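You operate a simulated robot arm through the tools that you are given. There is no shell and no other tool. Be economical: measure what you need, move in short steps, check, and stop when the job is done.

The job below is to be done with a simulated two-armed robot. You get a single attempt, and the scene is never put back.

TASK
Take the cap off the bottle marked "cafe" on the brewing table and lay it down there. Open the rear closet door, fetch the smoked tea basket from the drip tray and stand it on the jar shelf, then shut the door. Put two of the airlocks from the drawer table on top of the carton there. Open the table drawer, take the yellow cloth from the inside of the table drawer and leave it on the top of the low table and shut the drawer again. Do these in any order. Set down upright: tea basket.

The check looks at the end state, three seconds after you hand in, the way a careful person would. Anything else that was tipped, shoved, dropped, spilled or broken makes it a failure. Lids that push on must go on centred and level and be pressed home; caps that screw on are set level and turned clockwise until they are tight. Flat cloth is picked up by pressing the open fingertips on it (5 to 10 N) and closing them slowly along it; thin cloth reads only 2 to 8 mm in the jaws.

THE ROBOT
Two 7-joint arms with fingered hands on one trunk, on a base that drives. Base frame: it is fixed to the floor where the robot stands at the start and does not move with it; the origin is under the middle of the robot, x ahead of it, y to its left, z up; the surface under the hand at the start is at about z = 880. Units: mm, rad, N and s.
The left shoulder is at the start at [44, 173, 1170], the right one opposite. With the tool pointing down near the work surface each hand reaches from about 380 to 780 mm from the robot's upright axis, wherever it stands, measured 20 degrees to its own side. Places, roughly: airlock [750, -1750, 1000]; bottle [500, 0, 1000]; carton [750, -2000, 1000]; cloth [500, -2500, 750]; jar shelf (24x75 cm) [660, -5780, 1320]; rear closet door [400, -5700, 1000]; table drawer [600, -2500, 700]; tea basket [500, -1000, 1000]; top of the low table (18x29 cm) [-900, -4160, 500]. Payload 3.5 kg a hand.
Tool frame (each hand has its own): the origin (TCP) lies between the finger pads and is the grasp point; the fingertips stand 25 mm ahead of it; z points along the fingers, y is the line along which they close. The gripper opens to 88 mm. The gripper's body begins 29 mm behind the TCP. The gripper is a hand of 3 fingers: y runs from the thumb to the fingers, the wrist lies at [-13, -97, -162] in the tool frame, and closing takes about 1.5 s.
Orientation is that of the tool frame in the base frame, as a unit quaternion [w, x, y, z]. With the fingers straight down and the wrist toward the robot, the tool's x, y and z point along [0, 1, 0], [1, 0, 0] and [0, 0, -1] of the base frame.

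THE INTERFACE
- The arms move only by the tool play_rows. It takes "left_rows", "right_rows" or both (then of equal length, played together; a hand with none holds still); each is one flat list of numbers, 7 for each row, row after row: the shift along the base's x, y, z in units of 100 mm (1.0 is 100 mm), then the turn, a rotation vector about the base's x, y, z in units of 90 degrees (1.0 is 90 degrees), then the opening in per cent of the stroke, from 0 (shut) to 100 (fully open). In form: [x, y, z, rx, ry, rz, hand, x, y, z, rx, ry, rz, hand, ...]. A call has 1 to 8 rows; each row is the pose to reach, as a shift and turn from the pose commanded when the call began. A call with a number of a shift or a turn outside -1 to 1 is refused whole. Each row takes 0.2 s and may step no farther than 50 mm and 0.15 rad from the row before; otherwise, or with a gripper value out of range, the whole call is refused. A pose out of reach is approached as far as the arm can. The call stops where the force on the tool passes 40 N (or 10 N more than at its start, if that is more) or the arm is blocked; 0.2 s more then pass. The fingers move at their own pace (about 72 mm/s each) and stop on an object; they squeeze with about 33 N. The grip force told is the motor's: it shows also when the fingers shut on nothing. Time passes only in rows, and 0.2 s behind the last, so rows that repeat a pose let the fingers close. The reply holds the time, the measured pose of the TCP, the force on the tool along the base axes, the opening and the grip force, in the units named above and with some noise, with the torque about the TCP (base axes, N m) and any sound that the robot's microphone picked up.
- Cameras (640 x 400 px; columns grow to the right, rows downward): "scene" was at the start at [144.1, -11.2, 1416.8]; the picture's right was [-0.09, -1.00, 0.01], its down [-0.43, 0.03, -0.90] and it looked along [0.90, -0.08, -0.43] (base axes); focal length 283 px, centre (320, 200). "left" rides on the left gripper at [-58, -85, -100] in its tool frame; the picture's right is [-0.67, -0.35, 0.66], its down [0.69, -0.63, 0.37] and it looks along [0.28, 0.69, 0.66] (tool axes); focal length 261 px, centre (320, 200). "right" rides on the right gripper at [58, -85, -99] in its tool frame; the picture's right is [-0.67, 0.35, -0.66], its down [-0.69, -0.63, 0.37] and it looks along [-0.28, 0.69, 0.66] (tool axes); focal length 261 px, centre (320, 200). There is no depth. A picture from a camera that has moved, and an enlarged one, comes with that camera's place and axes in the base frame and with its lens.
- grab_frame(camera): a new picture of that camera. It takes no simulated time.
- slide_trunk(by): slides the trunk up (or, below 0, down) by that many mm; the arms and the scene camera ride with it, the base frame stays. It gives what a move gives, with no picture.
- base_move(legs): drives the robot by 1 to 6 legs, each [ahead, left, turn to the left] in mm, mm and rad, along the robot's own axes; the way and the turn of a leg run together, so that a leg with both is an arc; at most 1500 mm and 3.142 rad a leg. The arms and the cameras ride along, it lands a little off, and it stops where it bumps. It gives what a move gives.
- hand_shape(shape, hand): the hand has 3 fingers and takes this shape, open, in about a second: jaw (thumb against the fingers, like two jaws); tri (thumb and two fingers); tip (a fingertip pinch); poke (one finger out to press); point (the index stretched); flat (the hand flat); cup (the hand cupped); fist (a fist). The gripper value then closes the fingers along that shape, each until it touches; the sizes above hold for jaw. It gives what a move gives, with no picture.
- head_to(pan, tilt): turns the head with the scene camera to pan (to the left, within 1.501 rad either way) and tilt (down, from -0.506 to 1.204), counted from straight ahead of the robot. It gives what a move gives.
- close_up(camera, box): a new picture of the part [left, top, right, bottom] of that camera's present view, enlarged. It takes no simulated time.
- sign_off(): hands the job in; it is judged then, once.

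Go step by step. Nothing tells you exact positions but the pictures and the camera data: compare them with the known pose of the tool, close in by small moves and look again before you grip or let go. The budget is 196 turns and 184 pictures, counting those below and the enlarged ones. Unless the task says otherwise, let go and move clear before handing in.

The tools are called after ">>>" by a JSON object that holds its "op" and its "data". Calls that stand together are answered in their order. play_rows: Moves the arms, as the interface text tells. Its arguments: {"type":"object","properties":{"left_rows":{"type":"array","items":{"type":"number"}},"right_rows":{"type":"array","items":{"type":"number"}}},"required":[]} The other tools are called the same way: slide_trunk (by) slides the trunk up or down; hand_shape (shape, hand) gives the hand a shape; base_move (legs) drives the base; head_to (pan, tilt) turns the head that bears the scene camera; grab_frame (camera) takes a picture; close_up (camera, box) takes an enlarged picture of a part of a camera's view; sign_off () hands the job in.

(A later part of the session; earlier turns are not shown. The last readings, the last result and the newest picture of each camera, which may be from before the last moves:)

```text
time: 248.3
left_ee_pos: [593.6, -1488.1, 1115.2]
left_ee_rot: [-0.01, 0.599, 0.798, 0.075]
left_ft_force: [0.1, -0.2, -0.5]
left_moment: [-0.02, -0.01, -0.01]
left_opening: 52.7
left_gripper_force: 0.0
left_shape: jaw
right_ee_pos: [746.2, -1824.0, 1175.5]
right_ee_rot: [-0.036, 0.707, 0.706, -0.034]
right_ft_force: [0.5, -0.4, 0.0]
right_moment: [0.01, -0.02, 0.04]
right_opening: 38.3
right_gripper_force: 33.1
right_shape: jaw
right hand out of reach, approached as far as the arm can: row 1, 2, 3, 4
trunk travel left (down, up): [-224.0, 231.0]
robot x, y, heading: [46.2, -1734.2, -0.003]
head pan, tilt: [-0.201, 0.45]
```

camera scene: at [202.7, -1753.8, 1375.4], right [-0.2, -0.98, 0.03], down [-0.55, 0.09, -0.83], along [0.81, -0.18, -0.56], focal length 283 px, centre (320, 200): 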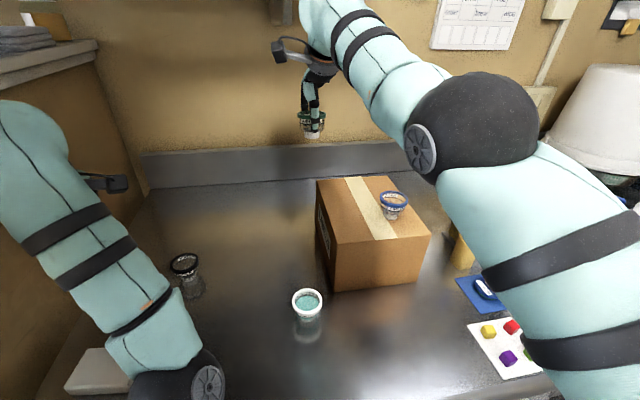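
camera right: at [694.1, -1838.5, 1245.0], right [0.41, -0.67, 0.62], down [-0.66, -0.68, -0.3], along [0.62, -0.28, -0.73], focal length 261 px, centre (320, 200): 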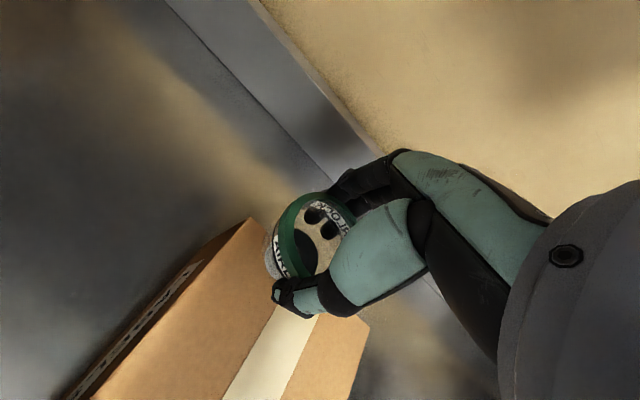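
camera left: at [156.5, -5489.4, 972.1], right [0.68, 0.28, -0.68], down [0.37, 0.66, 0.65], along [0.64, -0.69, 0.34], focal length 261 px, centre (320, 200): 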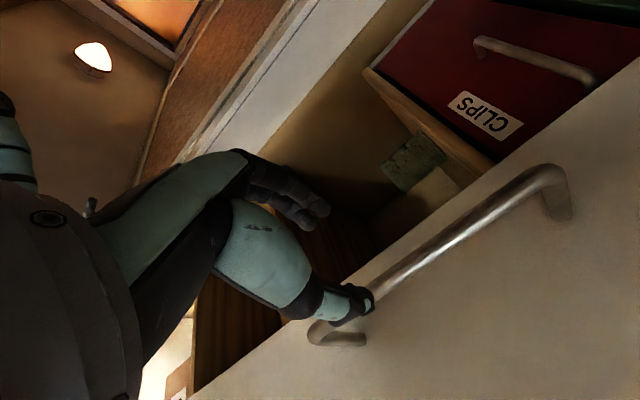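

The arm is stuck fully straight while the commanded pose has gone behind it. I'll bring the command back outward so that it matches the actual pose.

>>> {"op": "play_rows", "data": {"right_rows": [0.4, 0, 0.15, 0, 0, 0, 20, 0.8, 0, 0.3, 0, 0, 0, 20, 1, 0, 0.35, 0, 0, 0, 20]}}

>>> {"op": "play_rows", "data": {"right_rows": [0.4, 0, 0.15, 0, 0, 0, 20, 0.8, 0, 0.3, 0, 0, 0, 20, 1, 0, 0.35, 0, 0, 0, 20]}}

>>> {"op": "play_rows", "data": {"right_rows": [0.4, 0, 0.15, 0, 0, 0, 20, 0.8, 0, 0.3, 0, 0, 0, 20, 1, 0, 0.35, 0, 0, 0, 20]}}

```text
time: 249.1
left_ee_pos: [594.3, -1488.8, 1115.5]
left_ee_rot: [-0.01, 0.599, 0.797, 0.074]
left_ft_force: [0.8, -0.6, 0.1]
left_moment: [0.02, -0.01, 0.01]
left_opening: 52.6
left_gripper_force: 0.1
left_shape: jaw
right_ee_pos: [750.6, -1844.1, 1180.8]
right_ee_rot: [-0.035, 0.706, 0.706, -0.034]
right_ft_force: [0.5, 0.0, -0.3]
right_moment: [0.0, 0.01, -0.02]
right_opening: 37.8
right_gripper_force: 33.1
right_shape: jaw
right hand out of reach, approached as far as the arm can: row 1, 2, 3
trunk travel left (down, up): [-224.0, 231.0]
robot x, y, heading: [43.5, -1733.2, -0.004]
head pan, tilt: [-0.201, 0.45]
```

```text
time: 249.9
left_ee_pos: [594.4, -1487.9, 1115.6]
left_ee_rot: [-0.01, 0.599, 0.797, 0.074]
left_ft_force: [0.0, 0.2, -0.4]
left_moment: [0.0, -0.03, 0.01]
left_opening: 52.4
left_gripper_force: 0.1
left_shape: jaw
right_ee_pos: [750.7, -1846.1, 1185.6]
right_ee_rot: [-0.035, 0.706, 0.706, -0.034]
right_ft_force: [0.3, -0.5, 0.1]
right_moment: [0.0, 0.0, -0.05]
right_opening: 38.0
right_gripper_force: 32.9
right_shape: jaw
right hand out of reach, approached as far as the arm can: row 1, 2, 3
trunk travel left (down, up): [-224.0, 231.0]
robot x, y, heading: [47.2, -1733.0, 0.006]
head pan, tilt: [-0.201, 0.45]
```

```text
time: 250.7
left_ee_pos: [593.6, -1487.9, 1116.1]
left_ee_rot: [-0.009, 0.6, 0.797, 0.073]
left_ft_force: [0.5, 0.3, 0.8]
left_moment: [0.03, -0.01, 0.03]
left_opening: 52.9
left_gripper_force: 0.0
left_shape: jaw
right_ee_pos: [750.0, -1847.5, 1185.5]
right_ee_rot: [-0.035, 0.706, 0.706, -0.035]
right_ft_force: [-1.7, 0.4, 0.2]
right_moment: [0.0, -0.01, -0.01]
right_opening: 38.1
right_gripper_force: 32.4
right_shape: jaw
right hand out of reach, approached as far as the arm can: row 1, 2, 3
trunk travel left (down, up): [-224.0, 231.0]
robot x, y, heading: [48.3, -1732.8, 0.003]
head pan, tilt: [-0.201, 0.45]
```

Using sideways motion, which has been responding, to get the y right; then base and trunk will do the rest.

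>>> {"op": "play_rows", "data": {"right_rows": [0, -0.3, 0, 0, 0, 0, 20, 0, -0.6, 0, 0, 0, 0, 20, 0, -0.8, 0, 0, 0, 0, 20]}}

```text
time: 251.5
left_ee_pos: [592.5, -1486.8, 1116.4]
left_ee_rot: [-0.008, 0.599, 0.797, 0.074]
left_ft_force: [-0.4, 0.2, -0.9]
left_moment: [0.01, 0.0, 0.02]
left_opening: 52.7
left_gripper_force: 0.1
left_shape: jaw
right_ee_pos: [755.9, -1929.8, 1189.3]
right_ee_rot: [-0.036, 0.707, 0.706, -0.034]
right_ft_force: [0.4, 0.8, -1.1]
right_moment: [-0.03, 0.0, 0.0]
right_opening: 38.3
right_gripper_force: 33.1
right_shape: jaw
right hand out of reach, approached as far as the arm can: row 2, 3
trunk travel left (down, up): [-224.0, 231.0]
robot x, y, heading: [49.5, -1732.4, 0.005]
head pan, tilt: [-0.201, 0.45]
```

Row 1 was in reach: the command is now close to the actual pose. Trying x back.

>>> {"op": "play_rows", "data": {"right_rows": [-0.2, 0, 0, 0, 0, 0, 20, -0.5, 0, 0, 0, 0, 0, 20, -0.8, 0, 0, 0, 0, 0, 20]}}

```text
time: 252.3
left_ee_pos: [593.6, -1487.4, 1117.2]
left_ee_rot: [-0.011, 0.599, 0.797, 0.074]
left_ft_force: [0.2, -0.1, -0.2]
left_moment: [-0.02, -0.01, -0.01]
left_opening: 52.8
left_gripper_force: 0.2
left_shape: jaw
right_ee_pos: [749.2, -1929.0, 1208.4]
right_ee_rot: [-0.037, 0.706, 0.706, -0.034]
right_ft_force: [-0.9, 0.6, -0.3]
right_moment: [-0.02, -0.04, 0.03]
right_opening: 38.2
right_gripper_force: 32.7
right_shape: jaw
right hand out of reach, approached as far as the arm can: row 1, 2, 3
trunk travel left (down, up): [-224.0, 231.0]
robot x, y, heading: [48.5, -1731.5, 0.003]
head pan, tilt: [-0.201, 0.45]
```

Inward motion is blocked, but y and z respond. I'll undo the x command and use the base for x.

>>> {"op": "play_rows", "data": {"right_rows": [0.3, 0, 0, 0, 0, 0, 20, 0.6, 0.05, 0, 0, 0, 0, 20, 0.8, 0.1, 0, 0, 0, 0, 20]}}

>>> {"op": "base_move", "data": {"legs": [[-100, 0, 0]]}}

>>> {"op": "play_rows", "data": {"right_rows": [0, 0, -0.2, 0, 0, 0, 20, 0, 0, -0.5, 0, 0, 0, 20, 0, 0, -0.7, 0, 0, 0, 20]}}

>>> {"op": "close_up", "data": {"camera": "scene", "box": [240, 80, 480, 280]}}

```text
time: 253.1
left_ee_pos: [593.2, -1487.6, 1116.0]
left_ee_rot: [-0.01, 0.599, 0.797, 0.073]
left_ft_force: [0.1, 0.6, 0.1]
left_moment: [-0.01, 0.0, 0.0]
left_opening: 53.1
left_gripper_force: 0.1
left_shape: jaw
right_ee_pos: [753.5, -1932.7, 1203.9]
right_ee_rot: [-0.035, 0.706, 0.706, -0.034]
right_ft_force: [0.4, 0.6, 0.7]
right_moment: [-0.03, -0.01, -0.01]
right_opening: 37.9
right_gripper_force: 33.0
right_shape: jaw
right hand out of reach, approached as far as the arm can: row 1, 2, 3
trunk travel left (down, up): [-224.0, 231.0]
robot x, y, heading: [46.5, -1732.5, 0.001]
head pan, tilt: [-0.201, 0.45]
```

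```text
time: 254.3
left_ee_pos: [495.4, -1487.0, 1115.5]
left_ee_rot: [-0.01, 0.599, 0.797, 0.073]
left_ft_force: [-0.6, -1.0, 0.6]
left_moment: [-0.01, 0.0, -0.02]
left_opening: 52.7
left_gripper_force: 0.0
left_shape: jaw
right_ee_pos: [655.1, -1933.3, 1202.8]
right_ee_rot: [-0.035, 0.706, 0.706, -0.034]
right_ft_force: [0.3, 0.7, -1.0]
right_moment: [0.0, 0.01, -0.03]
right_opening: 38.2
right_gripper_force: 32.4
right_shape: jaw
trunk travel left (down, up): [-224.0, 231.0]
robot x, y, heading: [-52.1, -1733.2, -0.002]
head pan, tilt: [-0.201, 0.45]
```

```text
time: 255.1
left_ee_pos: [493.4, -1487.1, 1115.7]
left_ee_rot: [-0.01, 0.599, 0.797, 0.074]
left_ft_force: [0.1, 0.4, 0.4]
left_moment: [-0.02, -0.01, -0.01]
left_opening: 52.8
left_gripper_force: 0.0
left_shape: jaw
right_ee_pos: [672.2, -1933.3, 1136.8]
right_ee_rot: [-0.037, 0.706, 0.706, -0.034]
right_ft_force: [0.4, -0.1, -0.5]
right_moment: [-0.01, -0.03, -0.01]
right_opening: 38.2
right_gripper_force: 32.8
right_shape: jaw
right hand out of reach, approached as far as the arm can: row 1, 2, 3
trunk travel left (down, up): [-224.0, 231.0]
robot x, y, heading: [-53.0, -1731.4, -0.0]
head pan, tilt: [-0.201, 0.45]
```

```text
2.00 times, centred on (360, 180) of scene
camera zoom: at [102.7, -1753.9, 1375.4], right [-0.2, -0.98, 0.03], down [-0.55, 0.09, -0.83], along [0.81, -0.18, -0.56], focal length 565 px, centre (240, 240)
```

zoom: 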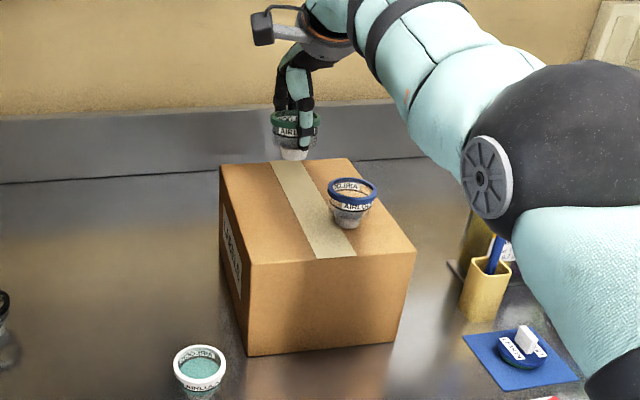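

>>> {"op": "play_rows", "data": {"right_rows": [0, 0.08, -0.2, 0, 0, 0, 20, 0, 0.16, -0.5, 0, 0, 0, 20]}}

>>> {"op": "base_move", "data": {"legs": [[-30, 0, 0]]}}

>>> {"op": "grab_frame", "data": {"camera": "right"}}

```text
time: 255.7
left_ee_pos: [494.2, -1485.9, 1115.3]
left_ee_rot: [-0.01, 0.598, 0.798, 0.073]
left_ft_force: [0.7, -0.3, -0.4]
left_moment: [-0.03, 0.04, 0.01]
left_opening: 52.9
left_gripper_force: 0.0
left_shape: jaw
right_ee_pos: [681.7, -1917.4, 1089.4]
right_ee_rot: [-0.035, 0.706, 0.706, -0.034]
right_ft_force: [0.7, 0.7, -0.4]
right_moment: [0.0, 0.02, 0.05]
right_opening: 37.9
right_gripper_force: 33.3
right_shape: jaw
right hand out of reach, approached as far as the arm can: row 1, 2
trunk travel left (down, up): [-224.0, 231.0]
robot x, y, heading: [-49.3, -1729.0, 0.0]
head pan, tilt: [-0.201, 0.45]
```

```text
time: 256.5
left_ee_pos: [467.5, -1487.9, 1113.3]
left_ee_rot: [-0.012, 0.598, 0.798, 0.073]
left_ft_force: [0.2, 0.0, -0.2]
left_moment: [-0.02, 0.02, 0.02]
left_opening: 52.8
left_gripper_force: 0.0
left_shape: jaw
right_ee_pos: [655.5, -1916.3, 1085.3]
right_ee_rot: [-0.038, 0.707, 0.706, -0.036]
right_ft_force: [-0.1, 0.2, 0.0]
right_moment: [-0.01, -0.01, 0.02]
right_opening: 37.6
right_gripper_force: 33.3
right_shape: jaw
trunk travel left (down, up): [-224.0, 231.0]
robot x, y, heading: [-81.3, -1731.3, 0.002]
head pan, tilt: [-0.201, 0.45]
```

```text
40 pictures are left
camera right: at [580.5, -1860.3, 1193.0], right [0.41, -0.67, 0.61], down [-0.66, -0.68, -0.3], along [0.62, -0.28, -0.73], focal length 261 px, centre (320, 200)
```

right: 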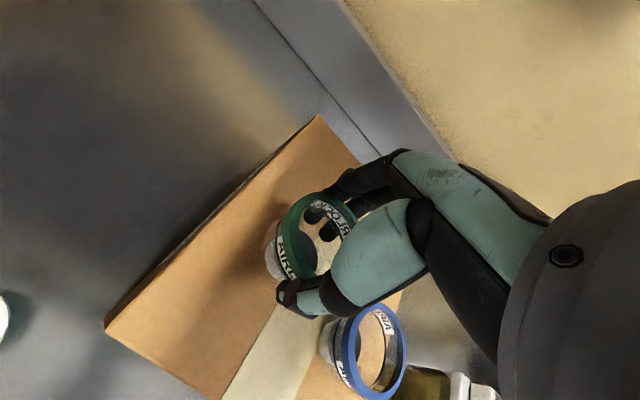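

>>> {"op": "play_rows", "data": {"right_rows": [0, 0, -0.1, 0, 0, 0, 20, 0, 0, -0.22, 0, 0, 0, 20]}}

>>> {"op": "play_rows", "data": {"right_rows": [0, 0, -0.02, 0, 0, 0, 20, 0, 0, -0.04, 0, 0, 0, 20]}}

```text
time: 257.1
left_ee_pos: [464.8, -1486.3, 1116.2]
left_ee_rot: [-0.011, 0.599, 0.797, 0.074]
left_ft_force: [0.5, -0.4, 0.0]
left_moment: [0.02, 0.01, -0.01]
left_opening: 52.6
left_gripper_force: 0.2
left_shape: jaw
right_ee_pos: [654.4, -1918.4, 1067.5]
right_ee_rot: [-0.036, 0.706, 0.706, -0.036]
right_ft_force: [0.1, -0.4, -0.6]
right_moment: [0.02, 0.01, 0.01]
right_opening: 37.9
right_gripper_force: 33.1
right_shape: jaw
right hand out of reach, approached as far as the arm can: row 2
trunk travel left (down, up): [-224.0, 231.0]
robot x, y, heading: [-81.4, -1732.4, 0.0]
head pan, tilt: [-0.201, 0.45]
```

```text
time: 257.7
left_ee_pos: [463.8, -1486.6, 1115.9]
left_ee_rot: [-0.01, 0.598, 0.798, 0.075]
left_ft_force: [1.5, -0.4, -0.2]
left_moment: [0.02, 0.02, -0.04]
left_opening: 52.8
left_gripper_force: 0.1
left_shape: jaw
right_ee_pos: [654.8, -1917.0, 1064.9]
right_ee_rot: [-0.037, 0.706, 0.706, -0.035]
right_ft_force: [0.1, -0.2, -1.1]
right_moment: [0.01, 0.0, 0.02]
right_opening: 38.1
right_gripper_force: 32.9
right_shape: jaw
trunk travel left (down, up): [-224.0, 231.0]
robot x, y, heading: [-82.4, -1729.8, -0.0]
head pan, tilt: [-0.201, 0.45]
```

>>> {"op": "play_rows", "data": {"right_rows": [0, 0, -0.03, 0, 0, 0, 20, 0, 0, -0.05, 0, 0, 0, 20]}}

>>> {"op": "play_rows", "data": {"right_rows": [0, 0, -0.02, 0, 0, 0, 20]}}

>>> {"op": "close_up", "data": {"camera": "scene", "box": [280, 100, 440, 240]}}

```text
time: 258.3
left_ee_pos: [463.1, -1487.1, 1117.0]
left_ee_rot: [-0.009, 0.598, 0.798, 0.074]
left_ft_force: [0.0, 0.3, -0.6]
left_moment: [-0.03, 0.0, 0.0]
left_opening: 52.7
left_gripper_force: 0.1
left_shape: jaw
right_ee_pos: [654.8, -1916.3, 1063.0]
right_ee_rot: [-0.035, 0.707, 0.705, -0.033]
right_ft_force: [1.9, -1.1, 12.6]
right_moment: [-0.11, -0.26, -0.01]
right_opening: 37.7
right_gripper_force: 32.9
right_shape: jaw
trunk travel left (down, up): [-224.0, 231.0]
robot x, y, heading: [-82.3, -1733.8, 0.001]
head pan, tilt: [-0.201, 0.45]
```

```text
time: 258.7
left_ee_pos: [461.4, -1486.0, 1117.8]
left_ee_rot: [-0.009, 0.599, 0.797, 0.075]
left_ft_force: [0.1, -1.0, 0.1]
left_moment: [-0.01, -0.01, -0.02]
left_opening: 52.6
left_gripper_force: 0.1
left_shape: jaw
right_ee_pos: [653.9, -1915.7, 1061.9]
right_ee_rot: [-0.034, 0.707, 0.706, -0.033]
right_ft_force: [5.9, -2.7, 22.1]
right_moment: [-0.07, -0.44, 0.01]
right_opening: 38.2
right_gripper_force: 32.8
right_shape: jaw
trunk travel left (down, up): [-224.0, 231.0]
robot x, y, heading: [-81.6, -1732.1, -0.004]
head pan, tilt: [-0.201, 0.45]
```

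```text
2.86 times, centred on (360, 170) of scene
camera zoom: at [69.9, -1753.5, 1376.1], right [-0.2, -0.98, 0.03], down [-0.55, 0.09, -0.83], along [0.81, -0.18, -0.55], focal length 807 px, centre (206, 286)
```

zoom: 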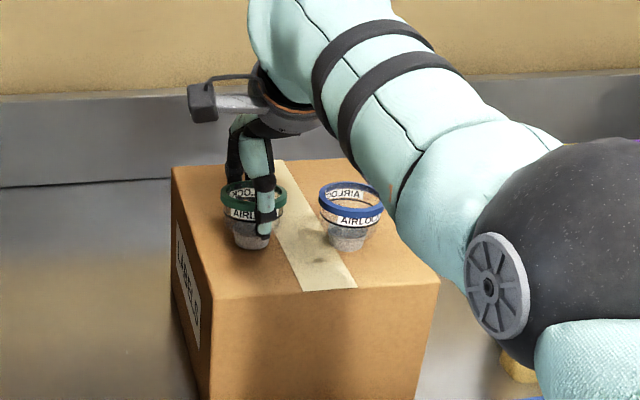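

Contact made. Easing 2 mm, opening, and rising.

>>> {"op": "play_rows", "data": {"right_rows": [0, 0, 0.02, 0, 0, 0, 30, 0, 0, 0.02, 0, 0, 0, 50, 0, 0, 0.02, 0, 0, 0, 65, 0, 0, 0.02, 0, 0, 0, 80, 0, 0, 0.02, 0, 0, 0, 95, 0, 0, 0.02, 0, 0, 0, 100, 0, 0, 0.02, 0, 0, 0, 100]}}

>>> {"op": "play_rows", "data": {"right_rows": [0, 0, 0.3, 0, 0, 0, 100, 0, 0, 0.7, 0, 0, 0, 100, 0, 0, 1, 0, 0, 0, 100]}}

>>> {"op": "play_rows", "data": {"right_rows": [-0.3, 0, 0.3, 0, 0, 0, 100, -0.6, 0, 0.6, 0, 0, 0, 100, -0.8, 0, 0.7, 0, 0, 0, 100]}}

>>> {"op": "close_up", "data": {"camera": "scene", "box": [240, 60, 480, 280]}}

```text
time: 260.3
left_ee_pos: [464.0, -1487.4, 1116.7]
left_ee_rot: [-0.01, 0.598, 0.798, 0.075]
left_ft_force: [0.8, 0.0, -0.7]
left_moment: [-0.01, -0.02, 0.02]
left_opening: 53.0
left_gripper_force: 0.1
left_shape: jaw
right_ee_pos: [656.0, -1918.0, 1059.4]
right_ee_rot: [-0.036, 0.706, 0.707, -0.035]
right_ft_force: [-0.4, -1.1, -0.5]
right_moment: [-0.01, 0.02, 0.03]
right_opening: 87.6
right_gripper_force: 0.0
right_shape: jaw
trunk travel left (down, up): [-224.0, 231.0]
robot x, y, heading: [-80.1, -1730.8, -0.003]
head pan, tilt: [-0.201, 0.45]
```

```text
time: 261.1
left_ee_pos: [464.2, -1487.5, 1116.0]
left_ee_rot: [-0.009, 0.598, 0.798, 0.075]
left_ft_force: [-0.3, 0.1, 0.2]
left_moment: [-0.02, 0.01, 0.02]
left_opening: 52.8
left_gripper_force: 0.1
left_shape: jaw
right_ee_pos: [640.5, -1932.6, 1147.1]
right_ee_rot: [-0.035, 0.706, 0.706, -0.034]
right_ft_force: [0.6, 0.7, 0.6]
right_moment: [0.01, -0.03, -0.01]
right_opening: 87.6
right_gripper_force: 0.1
right_shape: jaw
right hand out of reach, approached as far as the arm can: row 2, 3
trunk travel left (down, up): [-224.0, 231.0]
robot x, y, heading: [-85.9, -1733.2, -0.001]
head pan, tilt: [-0.201, 0.45]
```

```text
time: 261.9
left_ee_pos: [464.1, -1486.6, 1115.6]
left_ee_rot: [-0.01, 0.599, 0.798, 0.075]
left_ft_force: [0.2, -0.1, -0.2]
left_moment: [0.0, 0.02, -0.02]
left_opening: 52.4
left_gripper_force: 0.0
left_shape: jaw
right_ee_pos: [562.2, -1932.5, 1213.7]
right_ee_rot: [-0.036, 0.707, 0.706, -0.036]
right_ft_force: [0.4, 0.2, -0.5]
right_moment: [0.02, 0.02, 0.01]
right_opening: 87.9
right_gripper_force: 0.1
right_shape: jaw
trunk travel left (down, up): [-224.0, 231.0]
robot x, y, heading: [-78.9, -1731.1, 0.003]
head pan, tilt: [-0.201, 0.45]
```

```text
1.82 times, centred on (360, 170) of scene
camera zoom: at [73.0, -1753.7, 1375.4], right [-0.2, -0.98, 0.03], down [-0.55, 0.09, -0.83], along [0.81, -0.18, -0.56], focal length 514 px, centre (247, 254)
```

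zoom: 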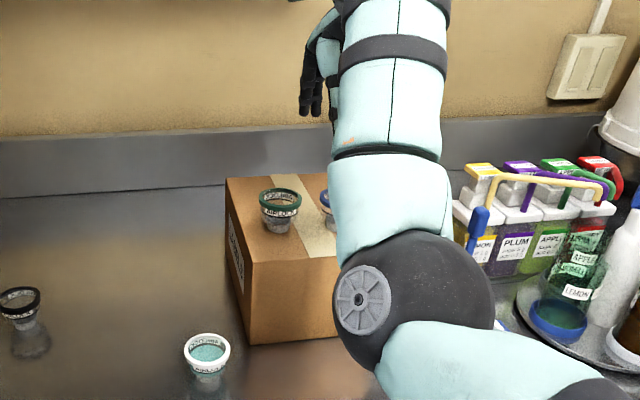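

Green airlock stands on the carton. Retracting and moving to the drawer section.

>>> {"op": "play_rows", "data": {"right_rows": [-0.3, 0, 0.2, 0, -0.02, 0, 100, -0.6, 0, 0.4, 0, -0.04, 0, 100, -0.9, 0, 0.5, 0, -0.06, 0, 100, -1, 0, 0.5, 0, -0.06, 0, 100]}}

>>> {"op": "base_move", "data": {"legs": [[-380, 0, 0], [0, -620, 0]]}}

>>> {"op": "head_to", "data": {"pan": 0.1, "tilt": 0.55}}

>>> {"op": "grab_frame", "data": {"camera": "scene"}}

```text
time: 263.1
left_ee_pos: [462.7, -1486.3, 1115.8]
left_ee_rot: [-0.011, 0.598, 0.798, 0.074]
left_ft_force: [-0.1, -0.7, -0.3]
left_moment: [0.01, -0.01, -0.01]
left_opening: 52.8
left_gripper_force: 0.0
left_shape: jaw
right_ee_pos: [463.7, -1959.6, 1242.2]
right_ee_rot: [-0.021, 0.727, 0.686, -0.015]
right_ft_force: [-0.5, 0.2, -0.7]
right_moment: [-0.02, 0.01, -0.02]
right_opening: 87.7
right_gripper_force: 0.1
right_shape: jaw
trunk travel left (down, up): [-224.0, 231.0]
robot x, y, heading: [-81.4, -1732.6, 0.002]
head pan, tilt: [-0.201, 0.45]
stopped in row 4 (right hand): the arm was blocked; the commanded pose is now the measured one
```

```text
time: 268.7
left_ee_pos: [79.1, -2114.2, 1115.5]
left_ee_rot: [-0.01, 0.598, 0.798, 0.074]
left_ft_force: [0.0, -0.3, -0.1]
left_moment: [0.0, 0.0, 0.02]
left_opening: 52.8
left_gripper_force: 0.1
left_shape: jaw
right_ee_pos: [81.4, -2585.5, 1243.9]
right_ee_rot: [-0.021, 0.726, 0.687, -0.015]
right_ft_force: [0.3, -0.2, -0.1]
right_moment: [0.01, 0.02, -0.01]
right_opening: 87.9
right_gripper_force: 0.0
right_shape: jaw
trunk travel left (down, up): [-224.0, 231.0]
robot x, y, heading: [-465.5, -2360.2, 0.001]
head pan, tilt: [-0.201, 0.45]
```

```text
time: 269.5
left_ee_pos: [80.2, -2113.2, 1116.8]
left_ee_rot: [-0.011, 0.597, 0.798, 0.075]
left_ft_force: [0.3, -0.1, -0.9]
left_moment: [-0.01, 0.0, 0.0]
left_opening: 52.9
left_gripper_force: 0.0
left_shape: jaw
right_ee_pos: [81.8, -2586.7, 1244.8]
right_ee_rot: [-0.02, 0.727, 0.686, -0.014]
right_ft_force: [-0.3, -0.7, -0.2]
right_moment: [0.03, 0.04, -0.01]
right_opening: 88.0
right_gripper_force: 0.2
right_shape: jaw
trunk travel left (down, up): [-224.0, 231.0]
robot x, y, heading: [-467.0, -2360.2, -0.001]
head pan, tilt: [0.099, 0.55]
```

```text
37 pictures are left
camera scene: at [-313.2, -2353.8, 1366.5], right [0.1, -0.99, -0.01], down [-0.63, -0.05, -0.77], along [0.77, 0.09, -0.64], focal length 283 px, centre (320, 200)
```

scene: 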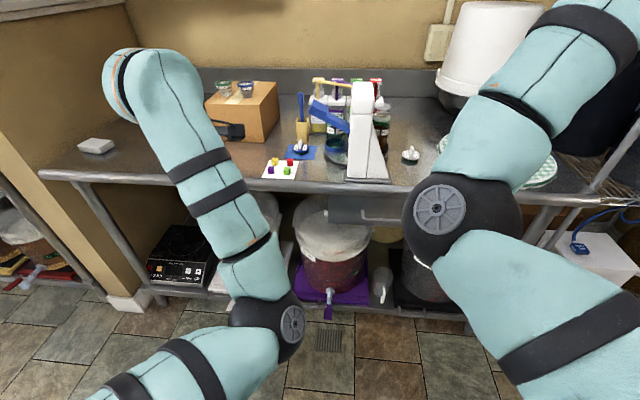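

Both airlocks stand on the carton. The drawer front with a bar handle is just under the table edge; looking closer.

>>> {"op": "close_up", "data": {"camera": "scene", "box": [320, 180, 440, 250]}}

>>> {"op": "grab_frame", "data": {"camera": "right"}}

```text
5.33 times, centred on (380, 215) of scene
camera zoom: at [-313.2, -2353.8, 1366.5], right [0.1, -0.99, -0.01], down [-0.63, -0.05, -0.77], along [0.77, 0.09, -0.64], focal length 1507 px, centre (0, 120)
```

zoom: 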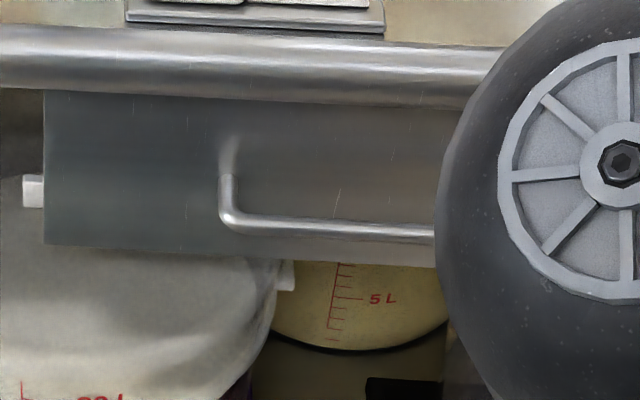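

```text
35 pictures are left
camera right: at [4.6, -2526.0, 1346.6], right [0.34, -0.7, 0.63], down [-0.69, -0.64, -0.34], along [0.64, -0.32, -0.7], focal length 261 px, centre (320, 200)
```

right: 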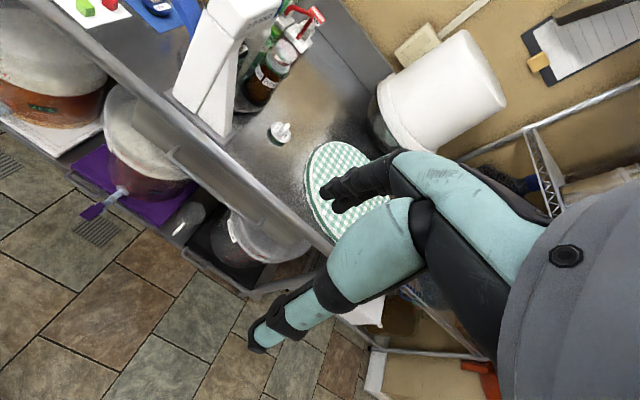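

Drawer handle is a horizontal bar near z ≈ 800. I'll pitch the right hand ~60° forward and lower it in front of the drawer.

>>> {"op": "play_rows", "data": {"right_rows": [0.1, 0.08, -0.1, 0, -0.087, 0.005, 60, 0.2, 0.16, -0.2, 0, -0.175, 0.01, 60, 0.3, 0.24, -0.3, 0, -0.262, 0.015, 60, 0.4, 0.32, -0.4, 0, -0.35, 0.02, 60, 0.5, 0.4, -0.55, 0, -0.437, 0.022, 60, 0.5, 0.48, -0.7, 0, -0.525, 0.025, 60, 0.5, 0.56, -0.85, 0, -0.612, 0.03, 60, 0.5, 0.6, -1, 0, -0.69, 0.03, 60]}}

>>> {"op": "play_rows", "data": {"right_rows": [0, 0.1, -0.4, 0, 0, 0, 60, 0, 0.2, -0.8, 0, 0, 0, 60, 0, 0.2, -1, 0, 0, 0, 60]}}

>>> {"op": "play_rows", "data": {"right_rows": [0, 0, -0.4, 0, 0, 0, 60, 0, 0, -0.8, 0, 0, 0, 60, 0, 0, -1, 0, 0, 0, 60]}}

>>> {"op": "play_rows", "data": {"right_rows": [0, 0, -0.4, 0, 0, 0, 60, 0, 0, -0.8, 0, 0, 0, 60]}}

>>> {"op": "grab_frame", "data": {"camera": "right"}}

>>> {"op": "grab_frame", "data": {"camera": "scene"}}

```text
time: 271.5
left_ee_pos: [79.5, -2111.7, 1115.1]
left_ee_rot: [-0.011, 0.597, 0.799, 0.074]
left_ft_force: [0.2, 0.3, -0.5]
left_moment: [0.0, -0.03, 0.0]
left_opening: 52.8
left_gripper_force: 0.1
left_shape: jaw
right_ee_pos: [134.9, -2552.0, 1154.3]
right_ee_rot: [0.372, 0.613, 0.605, 0.345]
right_ft_force: [-0.6, 0.4, 0.0]
right_moment: [0.01, 0.03, -0.03]
right_opening: 53.2
right_gripper_force: 0.1
right_shape: jaw
trunk travel left (down, up): [-224.0, 231.0]
robot x, y, heading: [-467.4, -2360.6, 0.001]
head pan, tilt: [0.099, 0.55]
stopped in row 8 (right hand): the arm was blocked; the commanded pose is now the measured one
```

```text
time: 272.3
left_ee_pos: [79.6, -2112.7, 1115.0]
left_ee_rot: [-0.01, 0.597, 0.799, 0.075]
left_ft_force: [-0.2, -0.8, 0.7]
left_moment: [-0.01, 0.01, 0.03]
left_opening: 53.1
left_gripper_force: 0.1
left_shape: jaw
right_ee_pos: [137.5, -2536.0, 1063.6]
right_ee_rot: [0.383, 0.609, 0.603, 0.345]
right_ft_force: [0.4, 0.2, 0.6]
right_moment: [0.0, 0.03, -0.01]
right_opening: 53.4
right_gripper_force: 0.1
right_shape: jaw
trunk travel left (down, up): [-224.0, 231.0]
robot x, y, heading: [-469.3, -2356.9, 0.004]
head pan, tilt: [0.099, 0.55]
```

```text
time: 273.1
left_ee_pos: [79.4, -2112.3, 1114.9]
left_ee_rot: [-0.011, 0.597, 0.799, 0.075]
left_ft_force: [0.0, -0.3, -0.2]
left_moment: [-0.01, 0.0, -0.03]
left_opening: 52.7
left_gripper_force: 0.0
left_shape: jaw
right_ee_pos: [137.8, -2533.7, 964.5]
right_ee_rot: [0.381, 0.607, 0.604, 0.347]
right_ft_force: [-0.2, 1.0, 0.4]
right_moment: [0.02, -0.01, -0.01]
right_opening: 52.9
right_gripper_force: 0.0
right_shape: jaw
trunk travel left (down, up): [-224.0, 231.0]
robot x, y, heading: [-465.7, -2358.2, 0.005]
head pan, tilt: [0.099, 0.55]
```

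```text
time: 273.7
left_ee_pos: [80.1, -2113.7, 1114.3]
left_ee_rot: [-0.011, 0.597, 0.798, 0.075]
left_ft_force: [-0.2, -0.6, -0.3]
left_moment: [-0.01, 0.0, 0.02]
left_opening: 52.5
left_gripper_force: 0.0
left_shape: jaw
right_ee_pos: [135.6, -2532.7, 876.9]
right_ee_rot: [0.375, 0.61, 0.607, 0.344]
right_ft_force: [0.6, 0.0, 1.1]
right_moment: [0.03, 0.05, -0.03]
right_opening: 53.1
right_gripper_force: 0.0
right_shape: jaw
trunk travel left (down, up): [-224.0, 231.0]
robot x, y, heading: [-467.1, -2361.1, 0.004]
head pan, tilt: [0.099, 0.55]
```

```text
34 pictures are left
camera right: at [9.0, -2473.1, 848.4], right [-0.42, -0.64, 0.64], down [0.0, -0.71, -0.7], along [0.91, -0.3, 0.3], focal length 261 px, centre (320, 200)
```

right: 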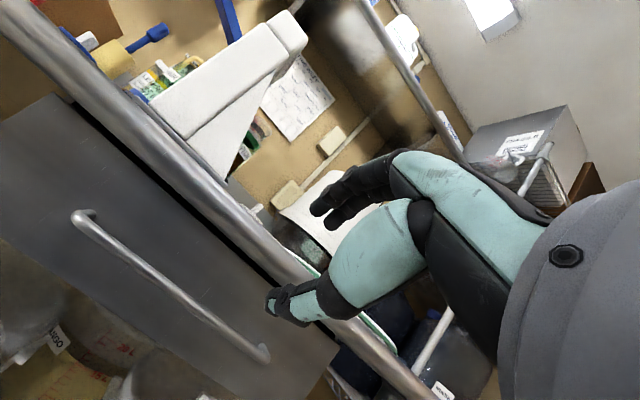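

```text
33 pictures are left
camera scene: at [-313.1, -2353.6, 1366.5], right [0.1, -0.99, -0.01], down [-0.64, -0.05, -0.77], along [0.77, 0.09, -0.64], focal length 283 px, centre (320, 200)
```

scene: 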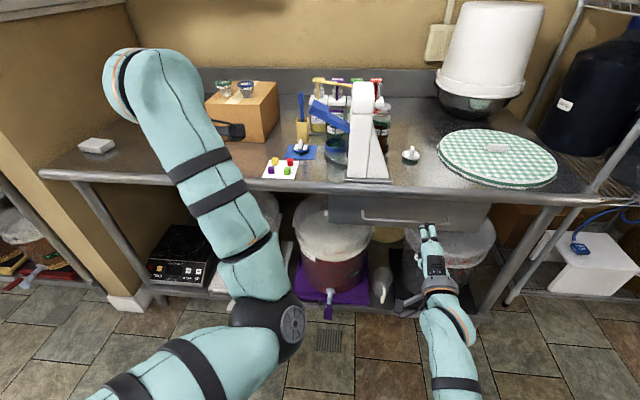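

Bar is at about [338, −2528, 765]. Lowering and driving ahead.

>>> {"op": "play_rows", "data": {"right_rows": [0, 0, -0.4, 0, 0, 0, 50, 0, 0, -0.8, 0, 0, 0, 50, 0, 0.03, -1, 0, 0, 0, 50]}}

>>> {"op": "base_move", "data": {"legs": [[130, 0, 0]]}}

>>> {"op": "grab_frame", "data": {"camera": "right"}}

>>> {"op": "close_up", "data": {"camera": "scene", "box": [320, 180, 520, 320]}}

```text
time: 274.5
left_ee_pos: [78.6, -2112.6, 1115.7]
left_ee_rot: [-0.011, 0.598, 0.798, 0.074]
left_ft_force: [0.0, 0.7, -1.3]
left_moment: [0.03, 0.02, 0.0]
left_opening: 52.8
left_gripper_force: 0.0
left_shape: jaw
right_ee_pos: [135.3, -2525.9, 774.3]
right_ee_rot: [0.369, 0.614, 0.606, 0.347]
right_ft_force: [-0.5, 0.1, 0.3]
right_moment: [0.0, 0.0, 0.06]
right_opening: 44.3
right_gripper_force: 0.0
right_shape: jaw
trunk travel left (down, up): [-224.0, 231.0]
robot x, y, heading: [-466.9, -2359.6, 0.003]
head pan, tilt: [0.099, 0.55]
```

```text
time: 275.8
left_ee_pos: [210.3, -2112.9, 1116.3]
left_ee_rot: [-0.01, 0.597, 0.799, 0.075]
left_ft_force: [0.6, -0.1, 0.4]
left_moment: [-0.01, 0.01, 0.01]
left_opening: 52.6
left_gripper_force: 0.0
left_shape: jaw
right_ee_pos: [266.7, -2526.7, 774.6]
right_ee_rot: [0.37, 0.614, 0.606, 0.346]
right_ft_force: [1.1, -0.3, -0.1]
right_moment: [0.0, 0.0, -0.01]
right_opening: 44.5
right_gripper_force: 0.1
right_shape: jaw
trunk travel left (down, up): [-224.0, 231.0]
robot x, y, heading: [-337.5, -2363.2, 0.003]
head pan, tilt: [0.099, 0.55]
```

```text
32 pictures are left
camera right: at [139.7, -2466.6, 746.3], right [-0.42, -0.64, 0.64], down [-0.01, -0.7, -0.71], along [0.91, -0.3, 0.29], focal length 261 px, centre (320, 200)
```

right: 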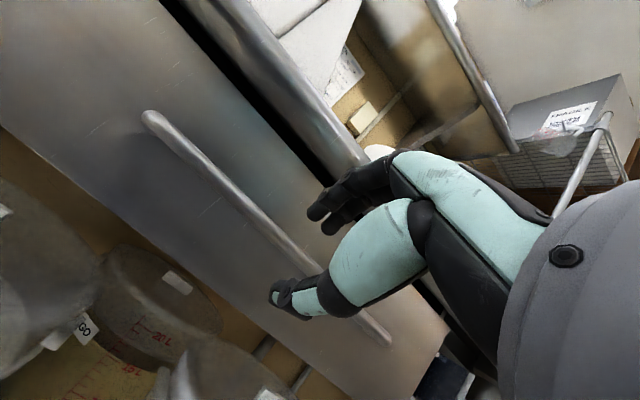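

```text
2.86 times, centred on (420, 250) of scene
camera zoom: at [-181.9, -2353.3, 1366.6], right [0.1, -0.99, -0.01], down [-0.63, -0.05, -0.77], along [0.77, 0.09, -0.64], focal length 807 px, centre (34, 57)
```

zoom: 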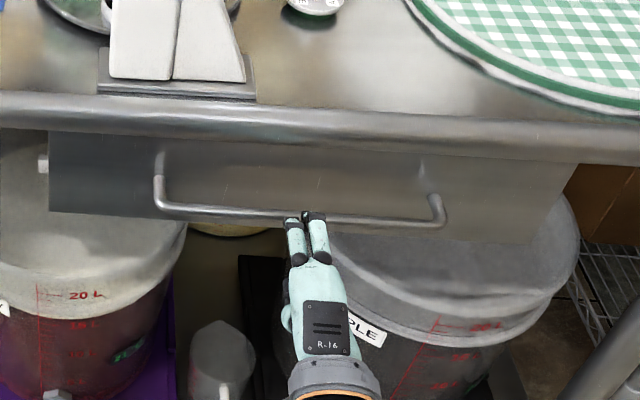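

Aligned in y; bar at [338, z 762]. Approaching from slightly above so the fingers pass over the bar.

>>> {"op": "play_rows", "data": {"right_rows": [0.05, 0.05, 0.2, 0, 0, 0, 60, 0.3, 0.05, 0.16, 0, 0, 0, 60, 0.52, 0.05, 0.02, 0, 0, 0, 60, 0.71, 0.05, -0.11, 0, 0, 0, 60]}}

>>> {"op": "grab_frame", "data": {"camera": "right"}}

```text
time: 276.8
left_ee_pos: [203.0, -2112.0, 1119.0]
left_ee_rot: [-0.007, 0.596, 0.799, 0.076]
left_ft_force: [-0.6, 1.2, -0.2]
left_moment: [0.0, 0.04, 0.02]
left_opening: 52.8
left_gripper_force: 0.1
left_shape: jaw
right_ee_pos: [331.6, -2521.4, 768.0]
right_ee_rot: [0.371, 0.613, 0.604, 0.349]
right_ft_force: [-36.8, 0.7, 9.4]
right_moment: [0.0, -0.68, 0.05]
right_opening: 45.9
right_gripper_force: 0.0
right_shape: jaw
trunk travel left (down, up): [-224.0, 231.0]
robot x, y, heading: [-337.6, -2360.3, -0.001]
head pan, tilt: [0.099, 0.55]
```

```text
30 pictures are left
camera right: at [205.8, -2461.3, 739.1], right [-0.42, -0.65, 0.63], down [0.0, -0.7, -0.71], along [0.91, -0.3, 0.3], focal length 261 px, centre (320, 200)
```

right: 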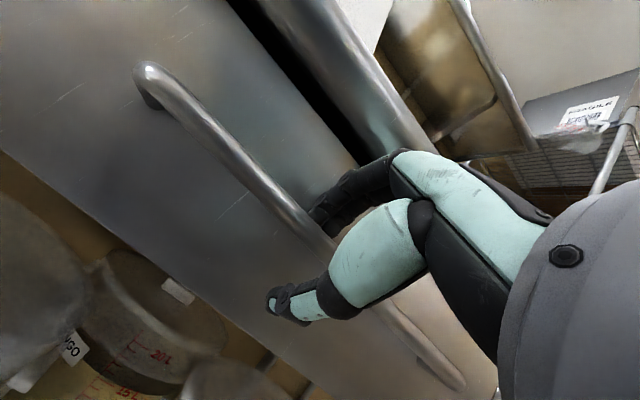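

The bar is inside the jaws (fingertips touch the drawer front). Backing 6 mm and closing.

>>> {"op": "play_rows", "data": {"right_rows": [-0.06, 0, 0, 0, 0, 0, 50, -0.08, 0, 0, 0, 0, 0, 30, -0.08, 0, 0, 0, 0, 0, 10, -0.08, 0, 0, 0, 0, 0, 0, -0.08, 0, 0, 0, 0, 0, 0, -0.08, 0, 0, 0, 0, 0, 0, -0.08, 0, 0, 0, 0, 0, 0]}}

>>> {"op": "base_move", "data": {"legs": [[-120, 0, 0], [-110, 0, 0]]}}

>>> {"op": "grab_frame", "data": {"camera": "scene"}}

```text
time: 278.4
left_ee_pos: [211.6, -2111.4, 1115.8]
left_ee_rot: [-0.012, 0.597, 0.799, 0.074]
left_ft_force: [1.1, 0.0, 0.2]
left_moment: [-0.02, -0.01, 0.02]
left_opening: 52.7
left_gripper_force: 0.1
left_shape: jaw
right_ee_pos: [330.0, -2521.3, 761.7]
right_ee_rot: [0.369, 0.614, 0.606, 0.346]
right_ft_force: [1.5, 1.0, -4.2]
right_moment: [0.07, -0.01, -0.05]
right_opening: 0.0
right_gripper_force: 33.2
right_shape: jaw
trunk travel left (down, up): [-224.0, 231.0]
robot x, y, heading: [-336.2, -2357.5, 0.006]
head pan, tilt: [0.099, 0.55]
```

```text
time: 280.3
left_ee_pos: [4.1, -2110.3, 1115.9]
left_ee_rot: [-0.011, 0.596, 0.8, 0.074]
left_ft_force: [-0.2, 1.3, -0.6]
left_moment: [-0.01, 0.0, -0.02]
left_opening: 52.7
left_gripper_force: 0.1
left_shape: jaw
right_ee_pos: [122.3, -2521.3, 758.6]
right_ee_rot: [0.366, 0.614, 0.609, 0.344]
right_ft_force: [-0.5, 0.8, -5.1]
right_moment: [0.03, -0.04, -0.01]
right_opening: 0.0
right_gripper_force: 32.9
right_shape: jaw
trunk travel left (down, up): [-224.0, 231.0]
robot x, y, heading: [-542.5, -2361.6, 0.009]
head pan, tilt: [0.099, 0.55]
stopped in leg 2: the robot was blocked; the commanded pose is now the measured one
```

```text
29 pictures are left
camera scene: at [-387.1, -2354.1, 1366.4], right [0.1, -0.99, -0.01], down [-0.64, -0.06, -0.77], along [0.77, 0.09, -0.64], focal length 283 px, centre (320, 200)
```

scene: 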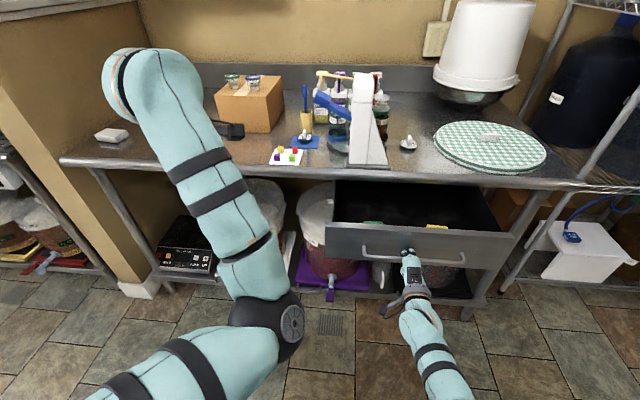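

Drawer is open ~205 mm; yellow cloth is visible near its front right. Releasing and raising the hand to look inside.

>>> {"op": "play_rows", "data": {"right_rows": [0, 0, 0, 0, 0, 0, 40, 0, 0, 0, 0, 0, 0, 60, 0, 0, 0, 0, 0, 0, 60, -0.3, 0, 0.15, 0, 0, 0, 60, -0.6, 0, 0.3, 0, 0, 0, 60]}}

>>> {"op": "play_rows", "data": {"right_rows": [0, 0, 0.4, 0, 0.087, 0, 80, 0, 0, 0.8, 0, 0.175, 0, 80, 0.1, 0, 1, 0, 0.262, 0, 80, 0.2, 0, 1, 0, 0.35, 0, 80, 0.4, 0, 1, 0, 0.437, 0, 80, 0.6, 0, 1, 0, 0.525, 0, 80, 0.8, 0, 1, 0, 0.612, 0, 80, 1, 0, 1, 0, 0.66, 0, 80]}}

>>> {"op": "play_rows", "data": {"right_rows": [0, 0, 0.4, 0, 0, 0, 80, 0, 0, 0.8, 0, 0, 0, 80, 0.2, 0, 1, 0, 0, 0, 80]}}

>>> {"op": "grab_frame", "data": {"camera": "right"}}

```text
time: 281.5
left_ee_pos: [3.6, -2111.0, 1117.4]
left_ee_rot: [-0.01, 0.596, 0.799, 0.075]
left_ft_force: [-0.4, 0.4, 0.1]
left_moment: [-0.01, -0.02, -0.01]
left_opening: 52.8
left_gripper_force: 0.2
left_shape: jaw
right_ee_pos: [64.0, -2520.9, 789.1]
right_ee_rot: [0.367, 0.614, 0.608, 0.344]
right_ft_force: [-0.3, 0.2, 0.1]
right_moment: [-0.01, -0.02, 0.0]
right_opening: 52.6
right_gripper_force: 0.1
right_shape: jaw
trunk travel left (down, up): [-224.0, 231.0]
robot x, y, heading: [-536.9, -2362.5, 0.0]
head pan, tilt: [0.099, 0.55]
```

```text
time: 283.3
left_ee_pos: [5.0, -2111.7, 1115.7]
left_ee_rot: [-0.01, 0.596, 0.799, 0.074]
left_ft_force: [-0.3, -0.5, 0.0]
left_moment: [0.0, 0.0, 0.0]
left_opening: 52.7
left_gripper_force: 0.0
left_shape: jaw
right_ee_pos: [162.8, -2520.0, 890.3]
right_ee_rot: [0.016, 0.704, 0.71, -0.007]
right_ft_force: [0.6, -0.4, -0.8]
right_moment: [-0.02, 0.0, 0.02]
right_opening: 70.1
right_gripper_force: 0.0
right_shape: jaw
trunk travel left (down, up): [-224.0, 231.0]
robot x, y, heading: [-539.0, -2359.4, 0.005]
head pan, tilt: [0.099, 0.55]
```

```text
time: 284.1
left_ee_pos: [4.9, -2111.1, 1115.3]
left_ee_rot: [-0.011, 0.596, 0.8, 0.075]
left_ft_force: [-0.2, 0.1, 0.2]
left_moment: [-0.01, 0.02, -0.01]
left_opening: 52.7
left_gripper_force: 0.1
left_shape: jaw
right_ee_pos: [183.8, -2522.1, 990.2]
right_ee_rot: [0.017, 0.703, 0.711, -0.005]
right_ft_force: [-0.2, 0.0, 0.1]
right_moment: [0.02, 0.04, 0.01]
right_opening: 70.1
right_gripper_force: 0.0
right_shape: jaw
trunk travel left (down, up): [-224.0, 231.0]
robot x, y, heading: [-540.8, -2359.8, 0.008]
head pan, tilt: [0.099, 0.55]
```

```text
28 pictures are left
camera right: at [96.3, -2462.4, 1085.4], right [0.34, -0.65, 0.68], down [-0.62, -0.7, -0.35], along [0.71, -0.3, -0.64], focal length 261 px, centre (320, 200)
```

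right: 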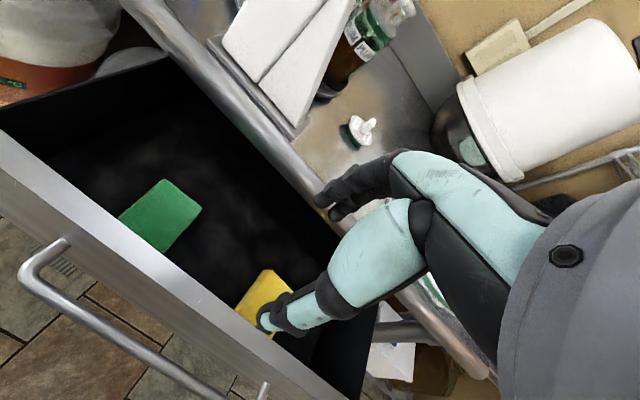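

Yellow cloth is at about [255, −2648], on the drawer floor. Moving over it.

>>> {"op": "play_rows", "data": {"right_rows": [0.2, -0.3, 0, 0, 0, 0, 70, 0.4, -0.6, 0, 0, 0, 0, 70, 0.6, -0.9, 0, 0, 0, 0, 70, 0.71, -1, -0.2, 0, 0, 0, 70]}}

>>> {"op": "play_rows", "data": {"right_rows": [0, -0.1, -0.3, 0, -0.01, 0, 70, 0, -0.2, -0.6, 0, -0.01, 0, 70]}}

>>> {"op": "grab_frame", "data": {"camera": "right"}}

>>> {"op": "close_up", "data": {"camera": "scene", "box": [360, 160, 520, 300]}}

```text
time: 285.1
left_ee_pos: [6.1, -2111.3, 1115.8]
left_ee_rot: [-0.011, 0.595, 0.8, 0.074]
left_ft_force: [-0.2, -0.2, -1.0]
left_moment: [-0.01, 0.02, 0.03]
left_opening: 52.9
left_gripper_force: 0.1
left_shape: jaw
right_ee_pos: [222.3, -2606.3, 983.0]
right_ee_rot: [0.017, 0.704, 0.71, -0.005]
right_ft_force: [-0.4, 0.1, -0.1]
right_moment: [0.01, -0.03, 0.0]
right_opening: 61.8
right_gripper_force: 0.0
right_shape: jaw
right hand out of reach, approached as far as the arm can: row 3, 4
trunk travel left (down, up): [-224.0, 231.0]
robot x, y, heading: [-539.8, -2358.0, 0.003]
head pan, tilt: [0.099, 0.55]
```

```text
time: 285.7
left_ee_pos: [4.5, -2111.6, 1116.1]
left_ee_rot: [-0.01, 0.595, 0.8, 0.074]
left_ft_force: [-0.3, -0.2, 0.2]
left_moment: [0.02, 0.0, 0.01]
left_opening: 52.6
left_gripper_force: 0.1
left_shape: jaw
right_ee_pos: [220.7, -2626.2, 923.9]
right_ee_rot: [0.023, 0.704, 0.71, 0.0]
right_ft_force: [-0.6, -0.7, 0.2]
right_moment: [0.0, 0.01, 0.01]
right_opening: 62.0
right_gripper_force: 0.1
right_shape: jaw
trunk travel left (down, up): [-224.0, 231.0]
robot x, y, heading: [-538.9, -2362.0, 0.003]
head pan, tilt: [0.099, 0.55]
```

```text
27 pictures are left
camera right: at [131.4, -2567.0, 1017.7], right [0.33, -0.65, 0.69], down [-0.61, -0.7, -0.36], along [0.72, -0.3, -0.63], focal length 261 px, centre (320, 200)
```

right: 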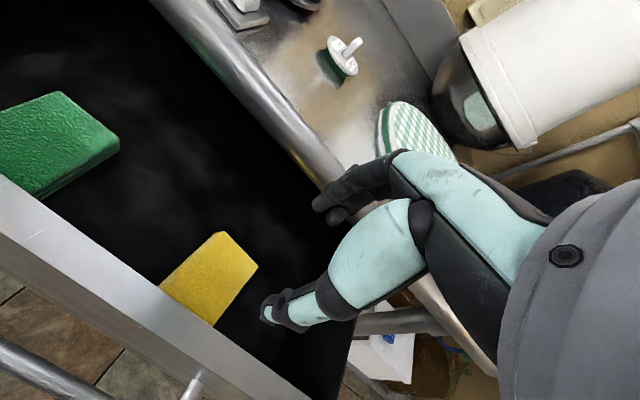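

```text
2.86 times, centred on (440, 230) of scene
camera zoom: at [-387.3, -2354.2, 1366.5], right [0.1, -0.99, -0.01], down [-0.63, -0.06, -0.77], along [0.77, 0.09, -0.64], focal length 807 px, centre (-23, 114)
```

zoom: 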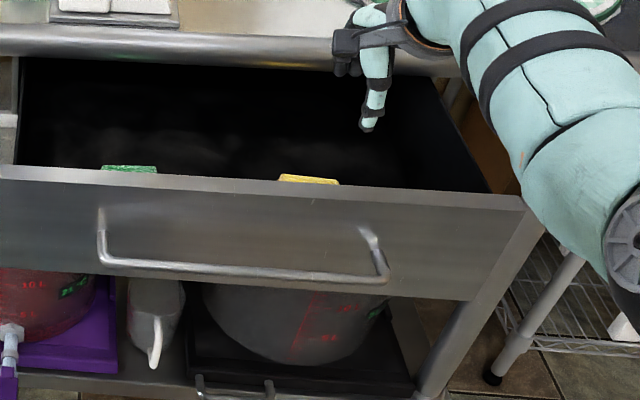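

Cloth lies at z ≈ 752, x 200–278, y −2607…−2660 (centre ≈[240, −2632]). Repositioning the base closer while keeping the hand above it.

>>> {"op": "play_rows", "data": {"right_rows": [-0.2, 0.3, 0, 0, 0, 0, 70, -0.4, 0.6, 0, 0, -0.01, 0, 70, -0.6, 0.75, 0, 0, -0.02, 0, 70]}}

>>> {"op": "base_move", "data": {"legs": [[70, -80, 0]]}}

```text
time: 286.5
left_ee_pos: [4.2, -2111.2, 1115.6]
left_ee_rot: [-0.01, 0.595, 0.8, 0.074]
left_ft_force: [0.2, -0.6, -0.1]
left_moment: [-0.04, 0.02, 0.0]
left_opening: 52.6
left_gripper_force: 0.1
left_shape: jaw
right_ee_pos: [222.1, -2543.9, 913.5]
right_ee_rot: [0.034, 0.704, 0.709, 0.012]
right_ft_force: [-0.1, -0.2, -0.6]
right_moment: [-0.01, -0.02, -0.02]
right_opening: 61.6
right_gripper_force: 0.0
right_shape: jaw
right hand out of reach, approached as far as the arm can: row 1, 2, 3
trunk travel left (down, up): [-224.0, 231.0]
robot x, y, heading: [-542.9, -2361.1, 0.001]
head pan, tilt: [0.099, 0.55]
```

```text
time: 287.7
left_ee_pos: [73.7, -2188.6, 1116.7]
left_ee_rot: [-0.01, 0.596, 0.799, 0.074]
left_ft_force: [-1.0, -0.9, 1.5]
left_moment: [-0.02, -0.03, -0.04]
left_opening: 52.8
left_gripper_force: 0.1
left_shape: jaw
right_ee_pos: [292.0, -2621.2, 912.6]
right_ee_rot: [0.034, 0.703, 0.71, 0.011]
right_ft_force: [-0.3, 0.6, 0.6]
right_moment: [0.0, 0.03, -0.05]
right_opening: 62.2
right_gripper_force: 0.1
right_shape: jaw
trunk travel left (down, up): [-224.0, 231.0]
robot x, y, heading: [-469.8, -2441.6, -0.003]
head pan, tilt: [0.099, 0.55]
```

The arm is straight again; moving up and back to un-straighten it.

>>> {"op": "play_rows", "data": {"right_rows": [-0.2, 0, 0.3, 0, 0, 0, 70, -0.4, 0, 0.5, 0, 0, 0, 70, -0.7, 0, 0.6, 0, 0, 0, 70]}}

>>> {"op": "play_rows", "data": {"right_rows": [-0.3, 0, 0, 0, 0, 0, 70, -0.5, 0, 0, 0, 0, 0, 70]}}

```text
time: 288.5
left_ee_pos: [75.0, -2188.8, 1116.1]
left_ee_rot: [-0.011, 0.595, 0.8, 0.075]
left_ft_force: [-0.4, 0.3, 0.8]
left_moment: [0.0, 0.0, -0.05]
left_opening: 52.9
left_gripper_force: 0.1
left_shape: jaw
right_ee_pos: [296.0, -2616.0, 967.3]
right_ee_rot: [0.033, 0.703, 0.71, 0.011]
right_ft_force: [-0.8, 0.2, 0.6]
right_moment: [0.0, -0.01, -0.02]
right_opening: 62.1
right_gripper_force: 0.1
right_shape: jaw
right hand out of reach, approached as far as the arm can: row 1, 2, 3
trunk travel left (down, up): [-224.0, 231.0]
robot x, y, heading: [-473.0, -2440.3, 0.008]
head pan, tilt: [0.099, 0.55]
```

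```text
time: 289.1
left_ee_pos: [73.7, -2187.7, 1115.0]
left_ee_rot: [-0.011, 0.595, 0.8, 0.075]
left_ft_force: [0.7, 0.2, -0.5]
left_moment: [-0.02, -0.01, -0.02]
left_opening: 52.7
left_gripper_force: 0.1
left_shape: jaw
right_ee_pos: [296.7, -2612.7, 965.0]
right_ee_rot: [0.034, 0.703, 0.71, 0.011]
right_ft_force: [0.3, -0.8, 0.1]
right_moment: [0.02, -0.05, 0.03]
right_opening: 61.7
right_gripper_force: 0.0
right_shape: jaw
right hand out of reach, approached as far as the arm can: row 1, 2
trunk travel left (down, up): [-224.0, 231.0]
robot x, y, heading: [-473.0, -2438.4, 0.003]
head pan, tilt: [0.099, 0.55]
```

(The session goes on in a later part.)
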